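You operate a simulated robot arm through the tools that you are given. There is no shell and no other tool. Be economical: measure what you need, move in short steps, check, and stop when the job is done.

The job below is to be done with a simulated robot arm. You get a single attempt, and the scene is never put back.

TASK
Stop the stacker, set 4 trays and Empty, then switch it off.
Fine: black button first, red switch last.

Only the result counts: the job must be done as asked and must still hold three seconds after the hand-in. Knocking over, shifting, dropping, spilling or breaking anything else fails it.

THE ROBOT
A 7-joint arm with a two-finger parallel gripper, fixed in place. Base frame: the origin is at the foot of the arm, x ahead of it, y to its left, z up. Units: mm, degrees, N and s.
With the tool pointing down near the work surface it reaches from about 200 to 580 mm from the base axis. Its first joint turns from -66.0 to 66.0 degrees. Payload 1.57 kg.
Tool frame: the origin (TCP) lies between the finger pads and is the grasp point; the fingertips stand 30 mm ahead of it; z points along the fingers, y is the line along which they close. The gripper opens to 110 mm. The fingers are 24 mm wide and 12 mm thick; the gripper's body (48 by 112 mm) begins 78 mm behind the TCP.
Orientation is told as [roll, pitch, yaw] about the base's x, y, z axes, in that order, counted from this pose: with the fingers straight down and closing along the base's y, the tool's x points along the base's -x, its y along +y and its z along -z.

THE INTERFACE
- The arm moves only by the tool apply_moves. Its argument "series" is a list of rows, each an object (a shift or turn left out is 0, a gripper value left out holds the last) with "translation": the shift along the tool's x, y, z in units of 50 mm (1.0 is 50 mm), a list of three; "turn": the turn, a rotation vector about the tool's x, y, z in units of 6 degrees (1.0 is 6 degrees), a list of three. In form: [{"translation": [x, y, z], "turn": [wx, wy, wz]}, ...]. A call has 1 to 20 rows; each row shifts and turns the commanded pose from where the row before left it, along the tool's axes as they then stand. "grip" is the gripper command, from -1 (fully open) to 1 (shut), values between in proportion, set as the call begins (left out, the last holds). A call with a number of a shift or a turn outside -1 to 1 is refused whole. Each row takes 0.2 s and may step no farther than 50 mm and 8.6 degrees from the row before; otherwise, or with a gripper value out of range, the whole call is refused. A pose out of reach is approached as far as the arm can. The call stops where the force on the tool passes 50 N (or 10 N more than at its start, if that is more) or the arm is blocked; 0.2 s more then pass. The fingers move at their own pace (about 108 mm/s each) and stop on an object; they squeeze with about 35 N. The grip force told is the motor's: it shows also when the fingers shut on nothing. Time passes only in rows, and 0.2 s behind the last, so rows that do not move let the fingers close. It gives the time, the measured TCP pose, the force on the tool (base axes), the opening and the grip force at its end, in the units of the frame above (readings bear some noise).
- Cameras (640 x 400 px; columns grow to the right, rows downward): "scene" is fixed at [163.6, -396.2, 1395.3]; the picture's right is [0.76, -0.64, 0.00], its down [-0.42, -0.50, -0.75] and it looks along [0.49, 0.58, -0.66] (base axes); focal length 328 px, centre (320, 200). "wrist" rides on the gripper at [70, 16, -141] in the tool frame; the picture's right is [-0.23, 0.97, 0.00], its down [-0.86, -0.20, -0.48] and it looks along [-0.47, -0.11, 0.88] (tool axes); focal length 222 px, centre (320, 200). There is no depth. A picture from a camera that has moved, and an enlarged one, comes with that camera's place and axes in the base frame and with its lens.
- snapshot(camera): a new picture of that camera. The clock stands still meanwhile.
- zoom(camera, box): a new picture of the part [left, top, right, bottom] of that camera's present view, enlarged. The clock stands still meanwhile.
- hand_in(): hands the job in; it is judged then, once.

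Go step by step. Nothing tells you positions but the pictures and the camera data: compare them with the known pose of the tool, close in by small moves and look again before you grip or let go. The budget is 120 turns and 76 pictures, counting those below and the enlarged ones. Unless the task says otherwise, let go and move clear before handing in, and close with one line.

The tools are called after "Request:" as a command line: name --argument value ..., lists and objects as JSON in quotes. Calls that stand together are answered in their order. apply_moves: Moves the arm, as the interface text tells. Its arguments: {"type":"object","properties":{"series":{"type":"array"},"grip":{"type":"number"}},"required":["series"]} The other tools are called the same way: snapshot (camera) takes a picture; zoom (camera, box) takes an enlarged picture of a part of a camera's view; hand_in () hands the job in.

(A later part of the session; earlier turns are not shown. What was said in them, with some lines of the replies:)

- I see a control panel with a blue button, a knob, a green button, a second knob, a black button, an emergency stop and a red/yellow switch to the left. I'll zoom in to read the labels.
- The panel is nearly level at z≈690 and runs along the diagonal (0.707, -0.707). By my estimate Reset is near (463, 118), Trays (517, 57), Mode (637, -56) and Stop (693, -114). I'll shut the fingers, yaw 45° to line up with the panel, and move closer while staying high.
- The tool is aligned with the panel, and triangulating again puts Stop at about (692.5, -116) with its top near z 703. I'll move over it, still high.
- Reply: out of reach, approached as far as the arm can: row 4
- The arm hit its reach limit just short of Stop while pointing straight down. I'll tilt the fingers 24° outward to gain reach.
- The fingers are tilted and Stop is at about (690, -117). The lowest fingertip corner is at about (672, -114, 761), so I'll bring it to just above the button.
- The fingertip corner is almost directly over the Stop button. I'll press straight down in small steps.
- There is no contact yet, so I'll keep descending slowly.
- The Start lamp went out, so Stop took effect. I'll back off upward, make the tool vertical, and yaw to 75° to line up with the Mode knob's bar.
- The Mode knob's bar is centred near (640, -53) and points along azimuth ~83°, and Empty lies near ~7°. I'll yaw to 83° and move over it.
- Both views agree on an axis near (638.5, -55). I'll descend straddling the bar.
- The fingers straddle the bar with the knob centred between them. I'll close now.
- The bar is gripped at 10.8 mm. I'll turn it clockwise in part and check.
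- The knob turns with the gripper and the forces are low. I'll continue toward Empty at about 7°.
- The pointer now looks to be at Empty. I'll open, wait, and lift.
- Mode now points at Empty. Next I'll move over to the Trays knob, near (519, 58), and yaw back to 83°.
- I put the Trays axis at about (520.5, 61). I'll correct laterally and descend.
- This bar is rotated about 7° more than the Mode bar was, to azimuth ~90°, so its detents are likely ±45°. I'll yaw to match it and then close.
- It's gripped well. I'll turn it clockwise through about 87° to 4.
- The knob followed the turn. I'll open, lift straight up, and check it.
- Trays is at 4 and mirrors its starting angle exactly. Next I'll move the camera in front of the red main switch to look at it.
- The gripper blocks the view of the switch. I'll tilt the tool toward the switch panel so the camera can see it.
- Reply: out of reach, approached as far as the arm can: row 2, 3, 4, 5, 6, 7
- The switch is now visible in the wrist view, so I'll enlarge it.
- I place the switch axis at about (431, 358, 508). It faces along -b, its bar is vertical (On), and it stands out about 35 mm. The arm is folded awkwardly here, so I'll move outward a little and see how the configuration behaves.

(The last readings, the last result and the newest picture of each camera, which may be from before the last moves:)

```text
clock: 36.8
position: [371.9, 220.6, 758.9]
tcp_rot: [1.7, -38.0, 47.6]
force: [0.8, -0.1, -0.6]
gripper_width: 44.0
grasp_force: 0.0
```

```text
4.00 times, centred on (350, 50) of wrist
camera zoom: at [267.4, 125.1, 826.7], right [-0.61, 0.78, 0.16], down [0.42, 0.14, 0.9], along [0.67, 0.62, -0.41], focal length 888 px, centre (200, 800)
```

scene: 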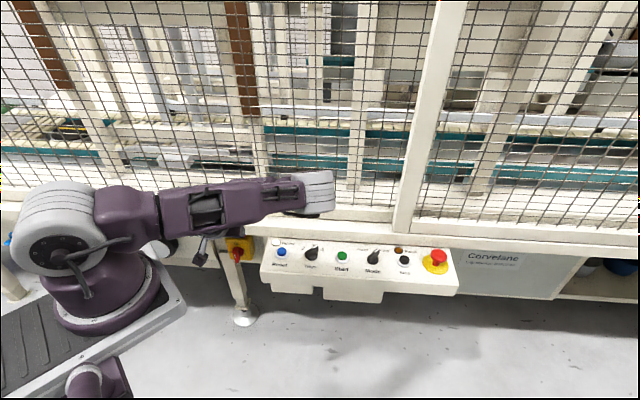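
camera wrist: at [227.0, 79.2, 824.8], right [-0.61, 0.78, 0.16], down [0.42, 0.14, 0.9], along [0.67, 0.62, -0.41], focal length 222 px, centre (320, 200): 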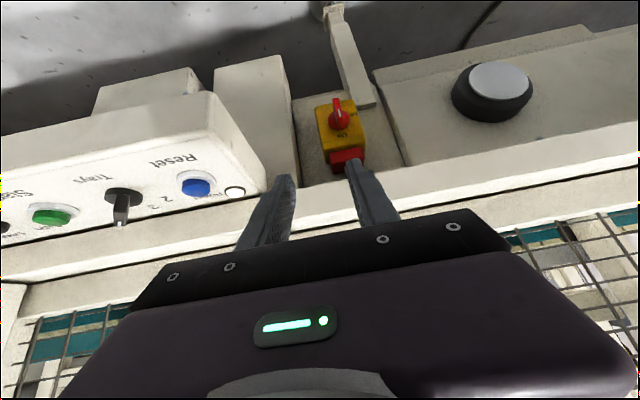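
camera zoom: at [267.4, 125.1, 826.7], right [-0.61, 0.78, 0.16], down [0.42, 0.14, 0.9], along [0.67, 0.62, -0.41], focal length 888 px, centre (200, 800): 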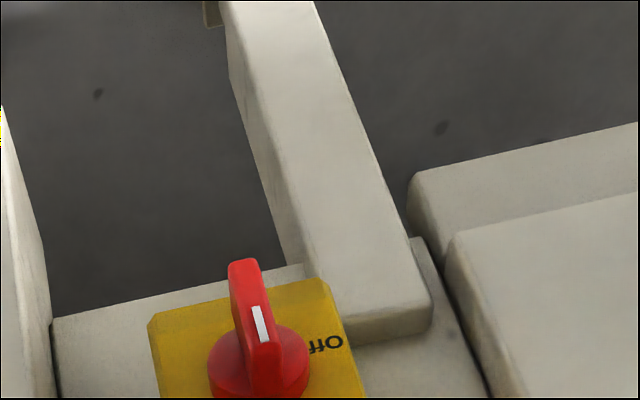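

The configuration recovered, and the refined switch axis is about (432, 359, 504). I'll shift left to line up with the switch, then lower and tilt in stages.

Request:
apply_moves --series '[{"translation": [0, 0.5, 0]}, {"translation": [0, 0.5, 0]}, {"translation": [0.3, 0, 0.4]}, {"translation": [0.3, 0, 0.4]}, {"translation": [0.3, 0, 0.4]}, {"turn": [0, -1, 0]}, {"turn": [0, -1, 0]}, {"turn": [0, -1, 0]}, {}]'

Request:
snapshot --camera "scene"

Request:
snapshot --camera "wrist"

```text
clock: 38.8
position: [332.9, 256.9, 683.3]
tcp_rot: [2.4, -56.0, 46.6]
force: [0.2, 0.2, 0.4]
gripper_width: 44.1
grasp_force: 0.1
```

```text
30 pictures are left
```

scene: 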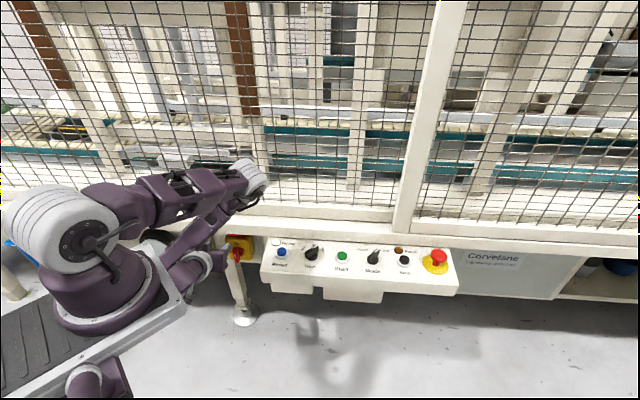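

```text
29 pictures are left
camera wrist: at [218.3, 150.5, 703.7], right [-0.64, 0.74, 0.21], down [0.22, -0.09, 0.97], along [0.73, 0.67, -0.11], focal length 222 px, centre (320, 200)
```

wrist: 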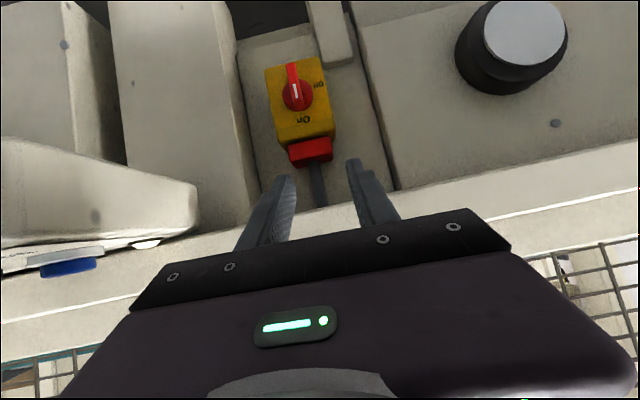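

The arm is in a good posture, and the tool azimuth is about 4.5° off the switch axis. I'll correct that, go lower, and continue tilting to horizontal.

Request:
apply_moves --series '[{"turn": [0.553, -0.016, 0.373]}, {"translation": [0.55, 0, 0.37]}, {"translation": [0.55, 0, 0.37]}, {"translation": [0.55, 0, 0.37]}, {"turn": [0, -1, 0]}, {"turn": [0, -1, 0]}, {"turn": [0, -1, 0]}, {}]'

Request:
snapshot --camera "scene"

Request:
snapshot --camera "wrist"

```text
clock: 40.6
position: [365.2, 286.0, 666.1]
tcp_rot: [4.8, -73.9, 40.0]
force: [0.7, -0.2, 0.2]
gripper_width: 44.2
grasp_force: 0.0
out of reach, approached as far as the arm can: row 4, 5, 6, 7
```

```text
28 pictures are left
```

scene: 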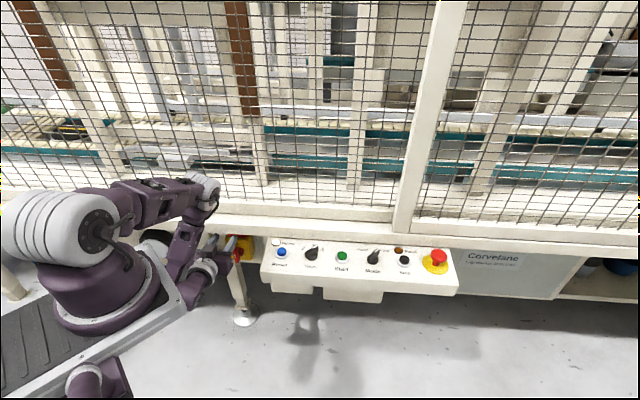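

```text
27 pictures are left
camera wrist: at [243.7, 190.3, 636.5], right [-0.64, 0.73, 0.24], down [0.0, -0.32, 0.95], along [0.77, 0.6, 0.2], focal length 222 px, centre (320, 200)
```

wrist: 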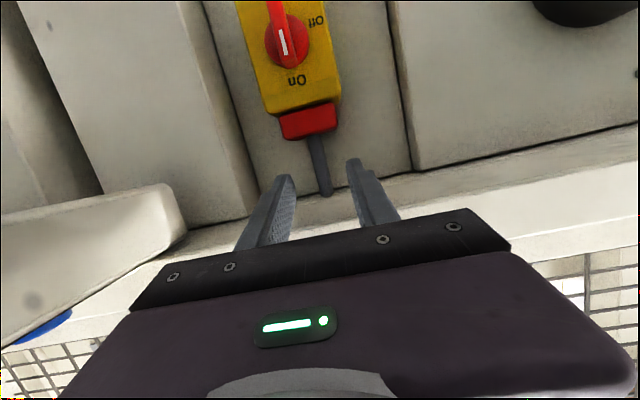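

A horizontal grip can't be reached that low. Instead I'll tilt to about 45°, shut the fingers, and push the top of the bar leftward and then down. First I'll back the tilt off and approach partway.

Request:
apply_moves --series '[{"turn": [0, 0.97, 0]}, {"turn": [0, 0.97, 0]}, {"turn": [0, 0.97, 0]}, {"turn": [0, 0.97, 0]}, {"turn": [0, 0.97, 0]}, {"translation": [0.18, -0.14, 0.5]}, {"translation": [0.18, -0.14, 0.5]}, {}]' --grip 1

Request:
snapshot --camera "scene"

Request:
snapshot --camera "wrist"

```text
clock: 42.4
position: [391.0, 292.9, 616.1]
tcp_rot: [1.9, -44.8, 43.3]
force: [0.9, -0.9, -0.6]
gripper_width: 0.0
grasp_force: 21.5
```

```text
26 pictures are left
```

scene: 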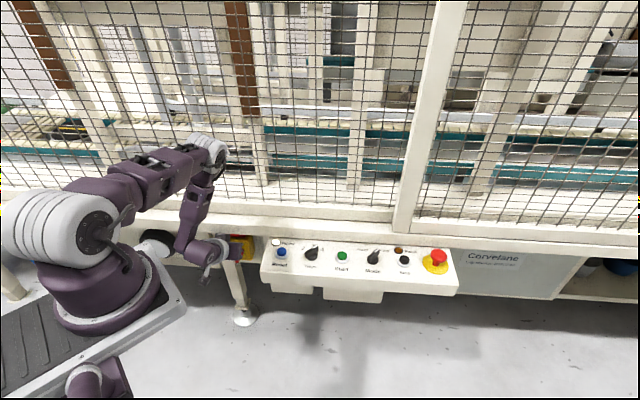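

```text
25 pictures are left
camera wrist: at [274.3, 199.3, 666.9], right [-0.57, 0.8, 0.18], down [0.35, 0.03, 0.94], along [0.75, 0.59, -0.3], focal length 222 px, centre (320, 200)
```

wrist: 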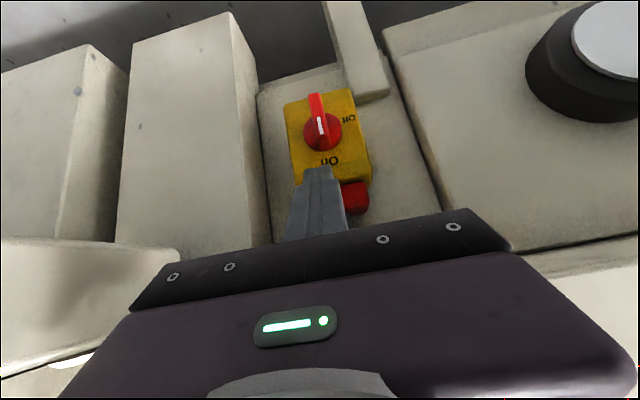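

This posture works and the switch is clearly visible. I'll enlarge it to refine the bar geometry.

Request:
zoom --camera "wrist" --box '[270, 80, 390, 180]'

Request:
zoom --camera "scene" --box '[200, 215, 290, 275]'

```text
4.00 times, centred on (330, 130) of wrist
camera zoom: at [274.3, 199.3, 666.9], right [-0.57, 0.8, 0.18], down [0.35, 0.03, 0.94], along [0.75, 0.59, -0.3], focal length 888 px, centre (280, 480)
```

zoom: 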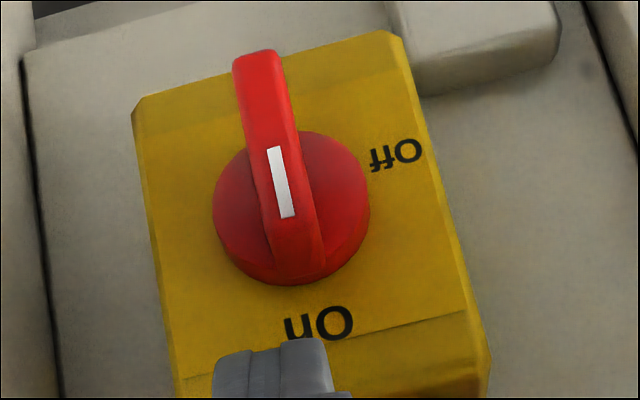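

```text
6.67 times, centred on (245, 245) of scene
camera zoom: at [163.6, -396.2, 1395.3], right [0.76, -0.64, 0.0], down [-0.42, -0.5, -0.75], along [0.49, 0.58, -0.66], focal length 2190 px, centre (820, -100)
```

zoom: 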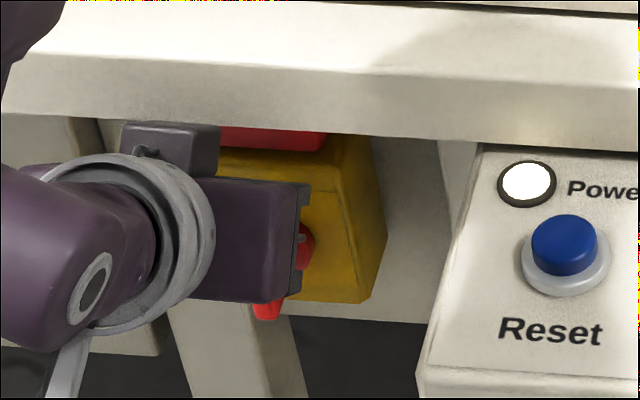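

All four views now agree on a switch axis near (425, 340, 528), with a bar ±24 mm long that sticks out about 30 mm. I'll go to the right of the bar first, then down beside its top end.

Request:
apply_moves --series '[{"translation": [0, -0.36, 0]}, {"translation": [0.118, 0, 0.316]}, {"translation": [0.118, 0, 0.316]}, {"translation": [0.118, 0, 0.316]}, {}]'

Request:
zoom --camera "wrist" --box '[230, 40, 410, 200]'

Request:
zoom --camera "scene" --box '[200, 215, 290, 275]'

```text
clock: 43.6
position: [417.7, 293.9, 571.1]
tcp_rot: [1.8, -44.9, 43.3]
force: [0.6, 0.3, 0.3]
gripper_width: 0.3
grasp_force: 21.1
```

```text
2.50 times, centred on (320, 120) of wrist
camera zoom: at [300.7, 200.5, 620.6], right [-0.57, 0.8, 0.18], down [0.35, 0.03, 0.94], along [0.75, 0.59, -0.3], focal length 555 px, centre (320, 400)
```

zoom: 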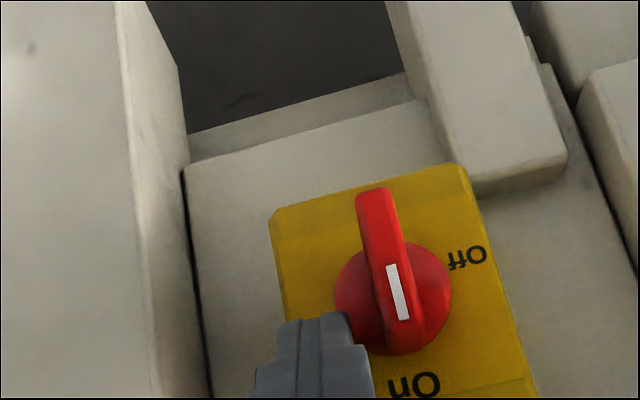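

```text
6.67 times, centred on (245, 245) of scene
camera zoom: at [163.6, -396.2, 1395.3], right [0.76, -0.64, 0.0], down [-0.42, -0.5, -0.75], along [0.49, 0.58, -0.66], focal length 2190 px, centre (820, -100)
```

zoom: 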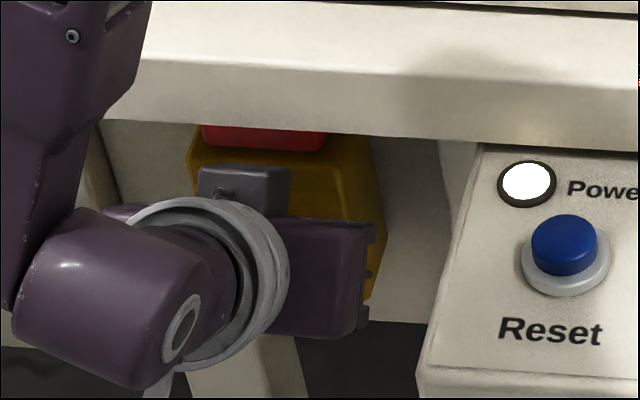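

The tip sits right of the bar's top end with a gap of about 10 mm, as predicted. I'll push leftward in small steps.

Request:
apply_moves --series '[{"translation": [-0.014, 0, 0.07]}, {"translation": [0, 0.1, 0]}, {"translation": [0, 0.1, 0]}, {"translation": [0, 0.1, 0]}, {"translation": [0, 0.1, 0]}]'

Request:
zoom --camera "wrist" --box '[230, 40, 410, 200]'

```text
clock: 44.5
position: [417.5, 298.9, 569.8]
tcp_rot: [0.9, -44.9, 43.0]
force: [-4.1, -12.3, 12.8]
gripper_width: 0.2
grasp_force: 22.0
stopped in row 4: the force on the tool passed its limit (the readings are from after the stop); the commanded pose is now the measured one
```

```text
2.50 times, centred on (320, 120) of wrist
camera zoom: at [299.4, 206.9, 618.7], right [-0.56, 0.81, 0.17], down [0.34, 0.03, 0.94], along [0.76, 0.58, -0.29], focal length 555 px, centre (320, 400)
```

zoom: 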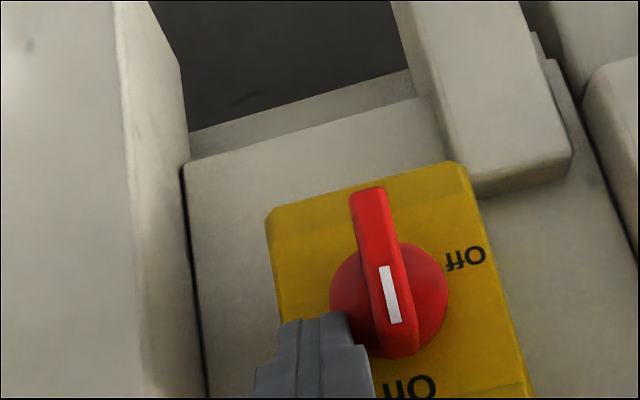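

The tip met something at its front and below, most likely the disc rim, before it moved the bar. I'll retreat 10 mm outward and push left again.

Request:
apply_moves --series '[{"translation": [0.141, 0, -0.141]}, {}]'

Request:
apply_moves --series '[{"translation": [0, 0.08, 0]}, {"translation": [0, 0.08, 0]}, {"translation": [0, 0.08, 0]}]'

Request:
zoom --camera "wrist" --box '[230, 40, 410, 200]'

```text
clock: 45.1
position: [410.1, 292.8, 569.1]
tcp_rot: [0.9, -44.9, 43.1]
force: [0.5, 0.2, 0.2]
gripper_width: 0.2
grasp_force: 21.8
```

```text
clock: 45.9
position: [404.9, 298.6, 569.7]
tcp_rot: [0.6, -45.0, 43.0]
force: [19.6, -21.2, 0.7]
gripper_width: 0.0
grasp_force: 21.1
```

```text
2.50 times, centred on (320, 120) of wrist
camera zoom: at [286.1, 208.2, 618.1], right [-0.55, 0.82, 0.17], down [0.34, 0.03, 0.94], along [0.76, 0.58, -0.29], focal length 555 px, centre (320, 400)
```

zoom: 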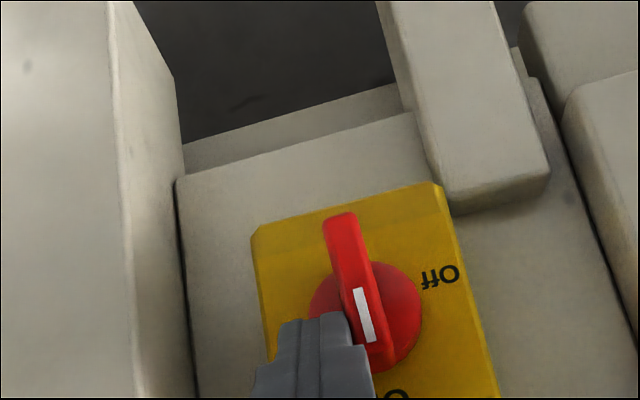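

Contact is now purely sideways at about 29 N against the bar. I'll keep pushing in small steps.

Request:
apply_moves --series '[{"translation": [0, 0.06, 0]}, {"translation": [0, 0.06, 0]}, {"translation": [0, 0.06, 0]}]'

Request:
zoom --camera "wrist" --box '[230, 40, 410, 200]'

```text
clock: 46.4
position: [404.5, 297.9, 569.2]
tcp_rot: [0.2, -45.0, 43.0]
force: [2.4, -5.8, 3.9]
gripper_width: 0.0
grasp_force: 21.1
stopped in row 2: the force on the tool passed its limit (the readings are from after the stop); the commanded pose is now the measured one
```

```text
2.50 times, centred on (320, 120) of wrist
camera zoom: at [285.0, 209.6, 619.0], right [-0.55, 0.82, 0.16], down [0.33, 0.03, 0.94], along [0.77, 0.57, -0.29], focal length 555 px, centre (320, 400)
```

zoom: 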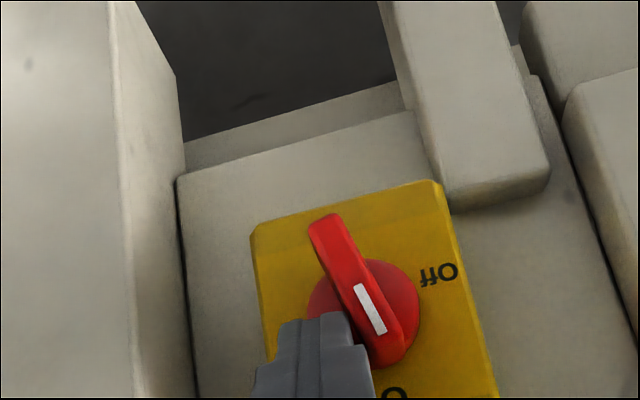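

The bar is turning in the right direction, toward Off. I'll continue.

Request:
apply_moves --series '[{"translation": [0, 0.06, 0]}, {"translation": [0, 0.06, 0]}, {"translation": [0, 0.06, 0]}, {"translation": [0, 0.06, 0]}]'

Request:
zoom --camera "wrist" --box '[230, 40, 410, 200]'

```text
clock: 47.1
position: [402.6, 301.5, 570.8]
tcp_rot: [-0.4, -45.2, 42.8]
force: [0.5, -5.0, 6.9]
gripper_width: 0.0
grasp_force: 21.2
stopped in row 3: the force on the tool passed its limit (the readings are from after the stop); the commanded pose is now the measured one
```

```text
2.50 times, centred on (320, 120) of wrist
camera zoom: at [282.2, 213.0, 619.7], right [-0.54, 0.83, 0.16], down [0.33, 0.03, 0.94], along [0.78, 0.56, -0.29], focal length 555 px, centre (320, 400)
```

zoom: 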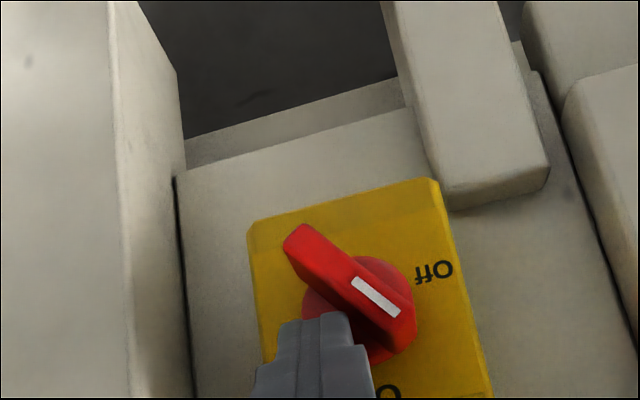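

It's about halfway. I'll now combine left and down pushes to follow the arc.

Request:
apply_moves --series '[{"translation": [0.03, 0.06, 0.03]}, {"translation": [0.03, 0.06, 0.03]}, {"translation": [0.03, 0.06, 0.03]}, {"translation": [0.03, 0.06, 0.03]}]'

Request:
zoom --camera "wrist" --box '[230, 40, 410, 200]'

```text
clock: 47.5
position: [403.0, 302.0, 570.6]
tcp_rot: [-0.8, -45.4, 42.8]
force: [2.4, -3.9, 3.1]
gripper_width: 0.0
grasp_force: 21.8
stopped in row 2: the force on the tool passed its limit (the readings are from after the stop); the commanded pose is now the measured one
```

```text
2.50 times, centred on (320, 120) of wrist
camera zoom: at [282.2, 213.8, 618.4], right [-0.54, 0.83, 0.15], down [0.32, 0.03, 0.95], along [0.78, 0.56, -0.28], focal length 555 px, centre (320, 400)
```

zoom: 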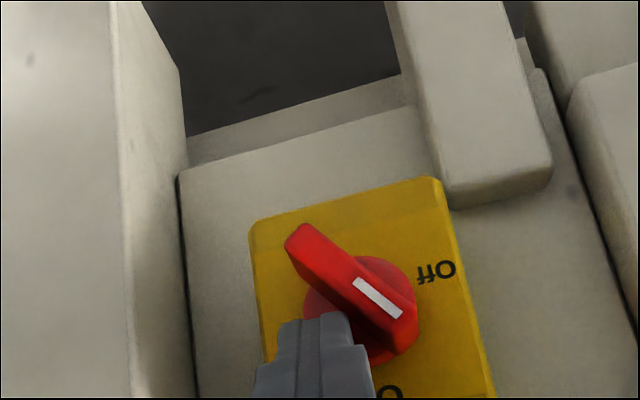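

The contact point is now too close to the axis. I'll lift, shift left above the bar's upper end, and press down with better leverage.

Request:
apply_moves --series '[{"translation": [0, -0.04, 0]}, {"translation": [-0.17, 0, -0.17]}, {"translation": [-0.17, 0, -0.17]}, {"translation": [0, 0.16, 0]}, {"translation": [0, 0.16, 0]}, {}]'

Request:
zoom --camera "wrist" --box '[230, 40, 410, 200]'

```text
clock: 48.9
position: [393.9, 312.6, 594.8]
tcp_rot: [-0.7, -45.3, 42.8]
force: [0.5, 0.6, 0.3]
gripper_width: 0.0
grasp_force: 21.9
```

```text
2.50 times, centred on (320, 120) of wrist
camera zoom: at [271.8, 224.8, 643.4], right [-0.54, 0.83, 0.15], down [0.32, 0.03, 0.95], along [0.78, 0.56, -0.28], focal length 555 px, centre (320, 400)
```

zoom: 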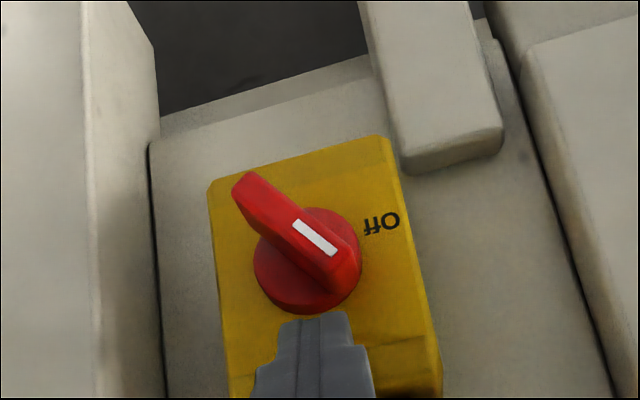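

The bar is at about 50° and holds. I'll shift 6 mm further left and press down on the end of the bar.

Request:
apply_moves --series '[{"translation": [0.042, 0.12, -0.042]}, {"translation": [0.0566, 0, 0.0566]}, {"translation": [0.0566, 0, 0.0566]}, {"translation": [0.0566, 0, 0.0566]}, {"translation": [0.0566, 0, 0.0566]}, {"translation": [0.0566, 0, 0.0566]}]'

Request:
zoom --camera "wrist" --box '[230, 40, 410, 200]'

```text
clock: 50.0
position: [383.8, 320.0, 581.2]
tcp_rot: [0.0, -45.4, 42.8]
force: [-4.9, 0.6, 4.6]
gripper_width: 0.2
grasp_force: 21.2
stopped in row 5: the force on the tool passed its limit (the readings are from after the stop); the commanded pose is now the measured one
```

```text
2.50 times, centred on (320, 120) of wrist
camera zoom: at [263.3, 230.7, 630.3], right [-0.54, 0.82, 0.16], down [0.33, 0.03, 0.94], along [0.77, 0.57, -0.28], focal length 555 px, centre (320, 400)
```

zoom: 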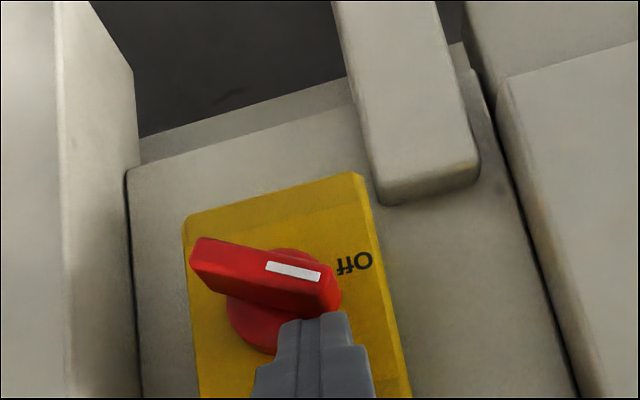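

It's nearly there, with perhaps 15–20° remaining. I'll keep pressing down.

Request:
apply_moves --series '[{"translation": [0.05, 0.02, 0.05]}, {"translation": [0.05, 0.0, 0.05]}, {"translation": [0.05, 0, 0.05]}, {"translation": [0.05, 0, 0.05]}]'

Request:
zoom --camera "wrist" --box '[230, 40, 410, 200]'

Request:
zoom --camera "scene" --box '[200, 215, 350, 285]'

```text
clock: 51.0
position: [386.4, 319.9, 570.4]
tcp_rot: [-0.2, -45.9, 42.7]
force: [-2.5, -0.9, 8.1]
gripper_width: 0.0
grasp_force: 21.5
stopped in row 4: the force on the tool passed its limit (the readings are from after the stop); the commanded pose is now the measured one
```

```text
2.50 times, centred on (320, 120) of wrist
camera zoom: at [265.3, 232.6, 618.0], right [-0.54, 0.82, 0.16], down [0.32, 0.02, 0.95], along [0.78, 0.57, -0.27], focal length 555 px, centre (320, 400)
```

zoom: 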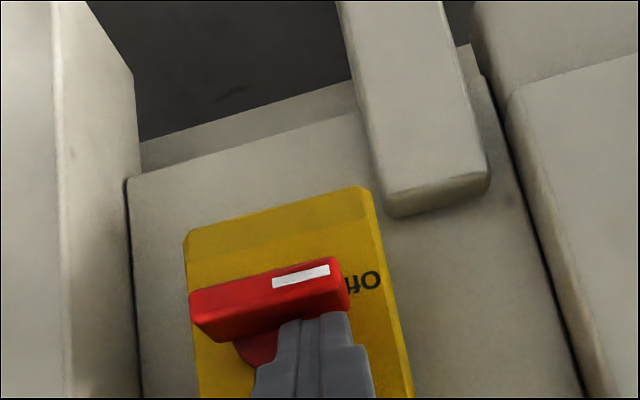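

```text
4.27 times, centred on (275, 250) of scene
camera zoom: at [163.4, -396.3, 1395.3], right [0.76, -0.64, 0.0], down [-0.42, -0.5, -0.75], along [0.49, 0.58, -0.66], focal length 1402 px, centre (512, -13)
```

zoom: 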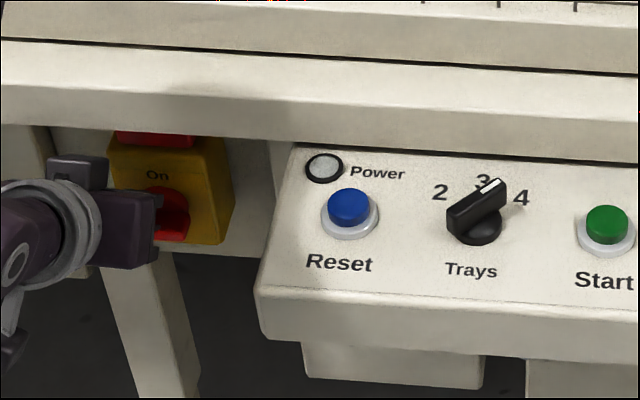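

The bar now points to Off and the Power lamp is dark. I'll retreat up and away and verify everything.

Request:
apply_moves --series '[{"translation": [-0.1, 0, -0.1]}, {"translation": [0, 0, -0.6]}, {"translation": [0, 0, -0.8]}, {}]'

Request:
snapshot --camera "wrist"

Request:
zoom --camera "scene" --box '[250, 225, 460, 305]'

```text
clock: 52.0
position: [349.5, 287.1, 627.7]
tcp_rot: [-0.2, -45.9, 42.8]
force: [-0.1, 0.2, 0.7]
gripper_width: 0.0
grasp_force: 21.5
```

```text
11 pictures are left
camera wrist: at [228.4, 197.6, 674.0], right [-0.54, 0.82, 0.16], down [0.32, 0.03, 0.95], along [0.78, 0.57, -0.28], focal length 222 px, centre (320, 200)
```

wrist: 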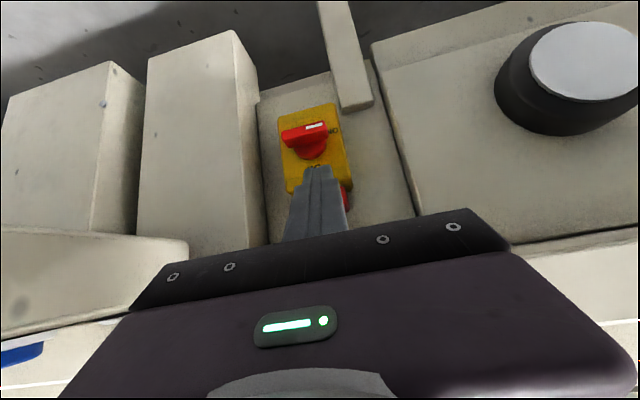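

```text
3.05 times, centred on (355, 265) of scene
camera zoom: at [163.6, -396.2, 1395.3], right [0.76, -0.64, 0.0], down [-0.42, -0.5, -0.75], along [0.49, 0.58, -0.66], focal length 1001 px, centre (213, 2)
```

zoom: 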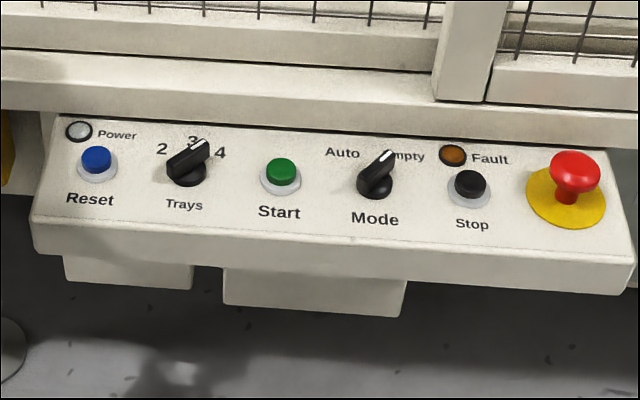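

The switch stays at Off, the Power and Start lamps are out, Trays is at 4 and Mode is at Empty. The arm is clear, so I'm handing in.

Request:
hand_in

```text
The job is handed in.
```

The stacker is stopped, set to 4 trays and Empty, and switched off, with the black button pressed first and the red switch turned last. I've handed the job in, but no verdict came back.
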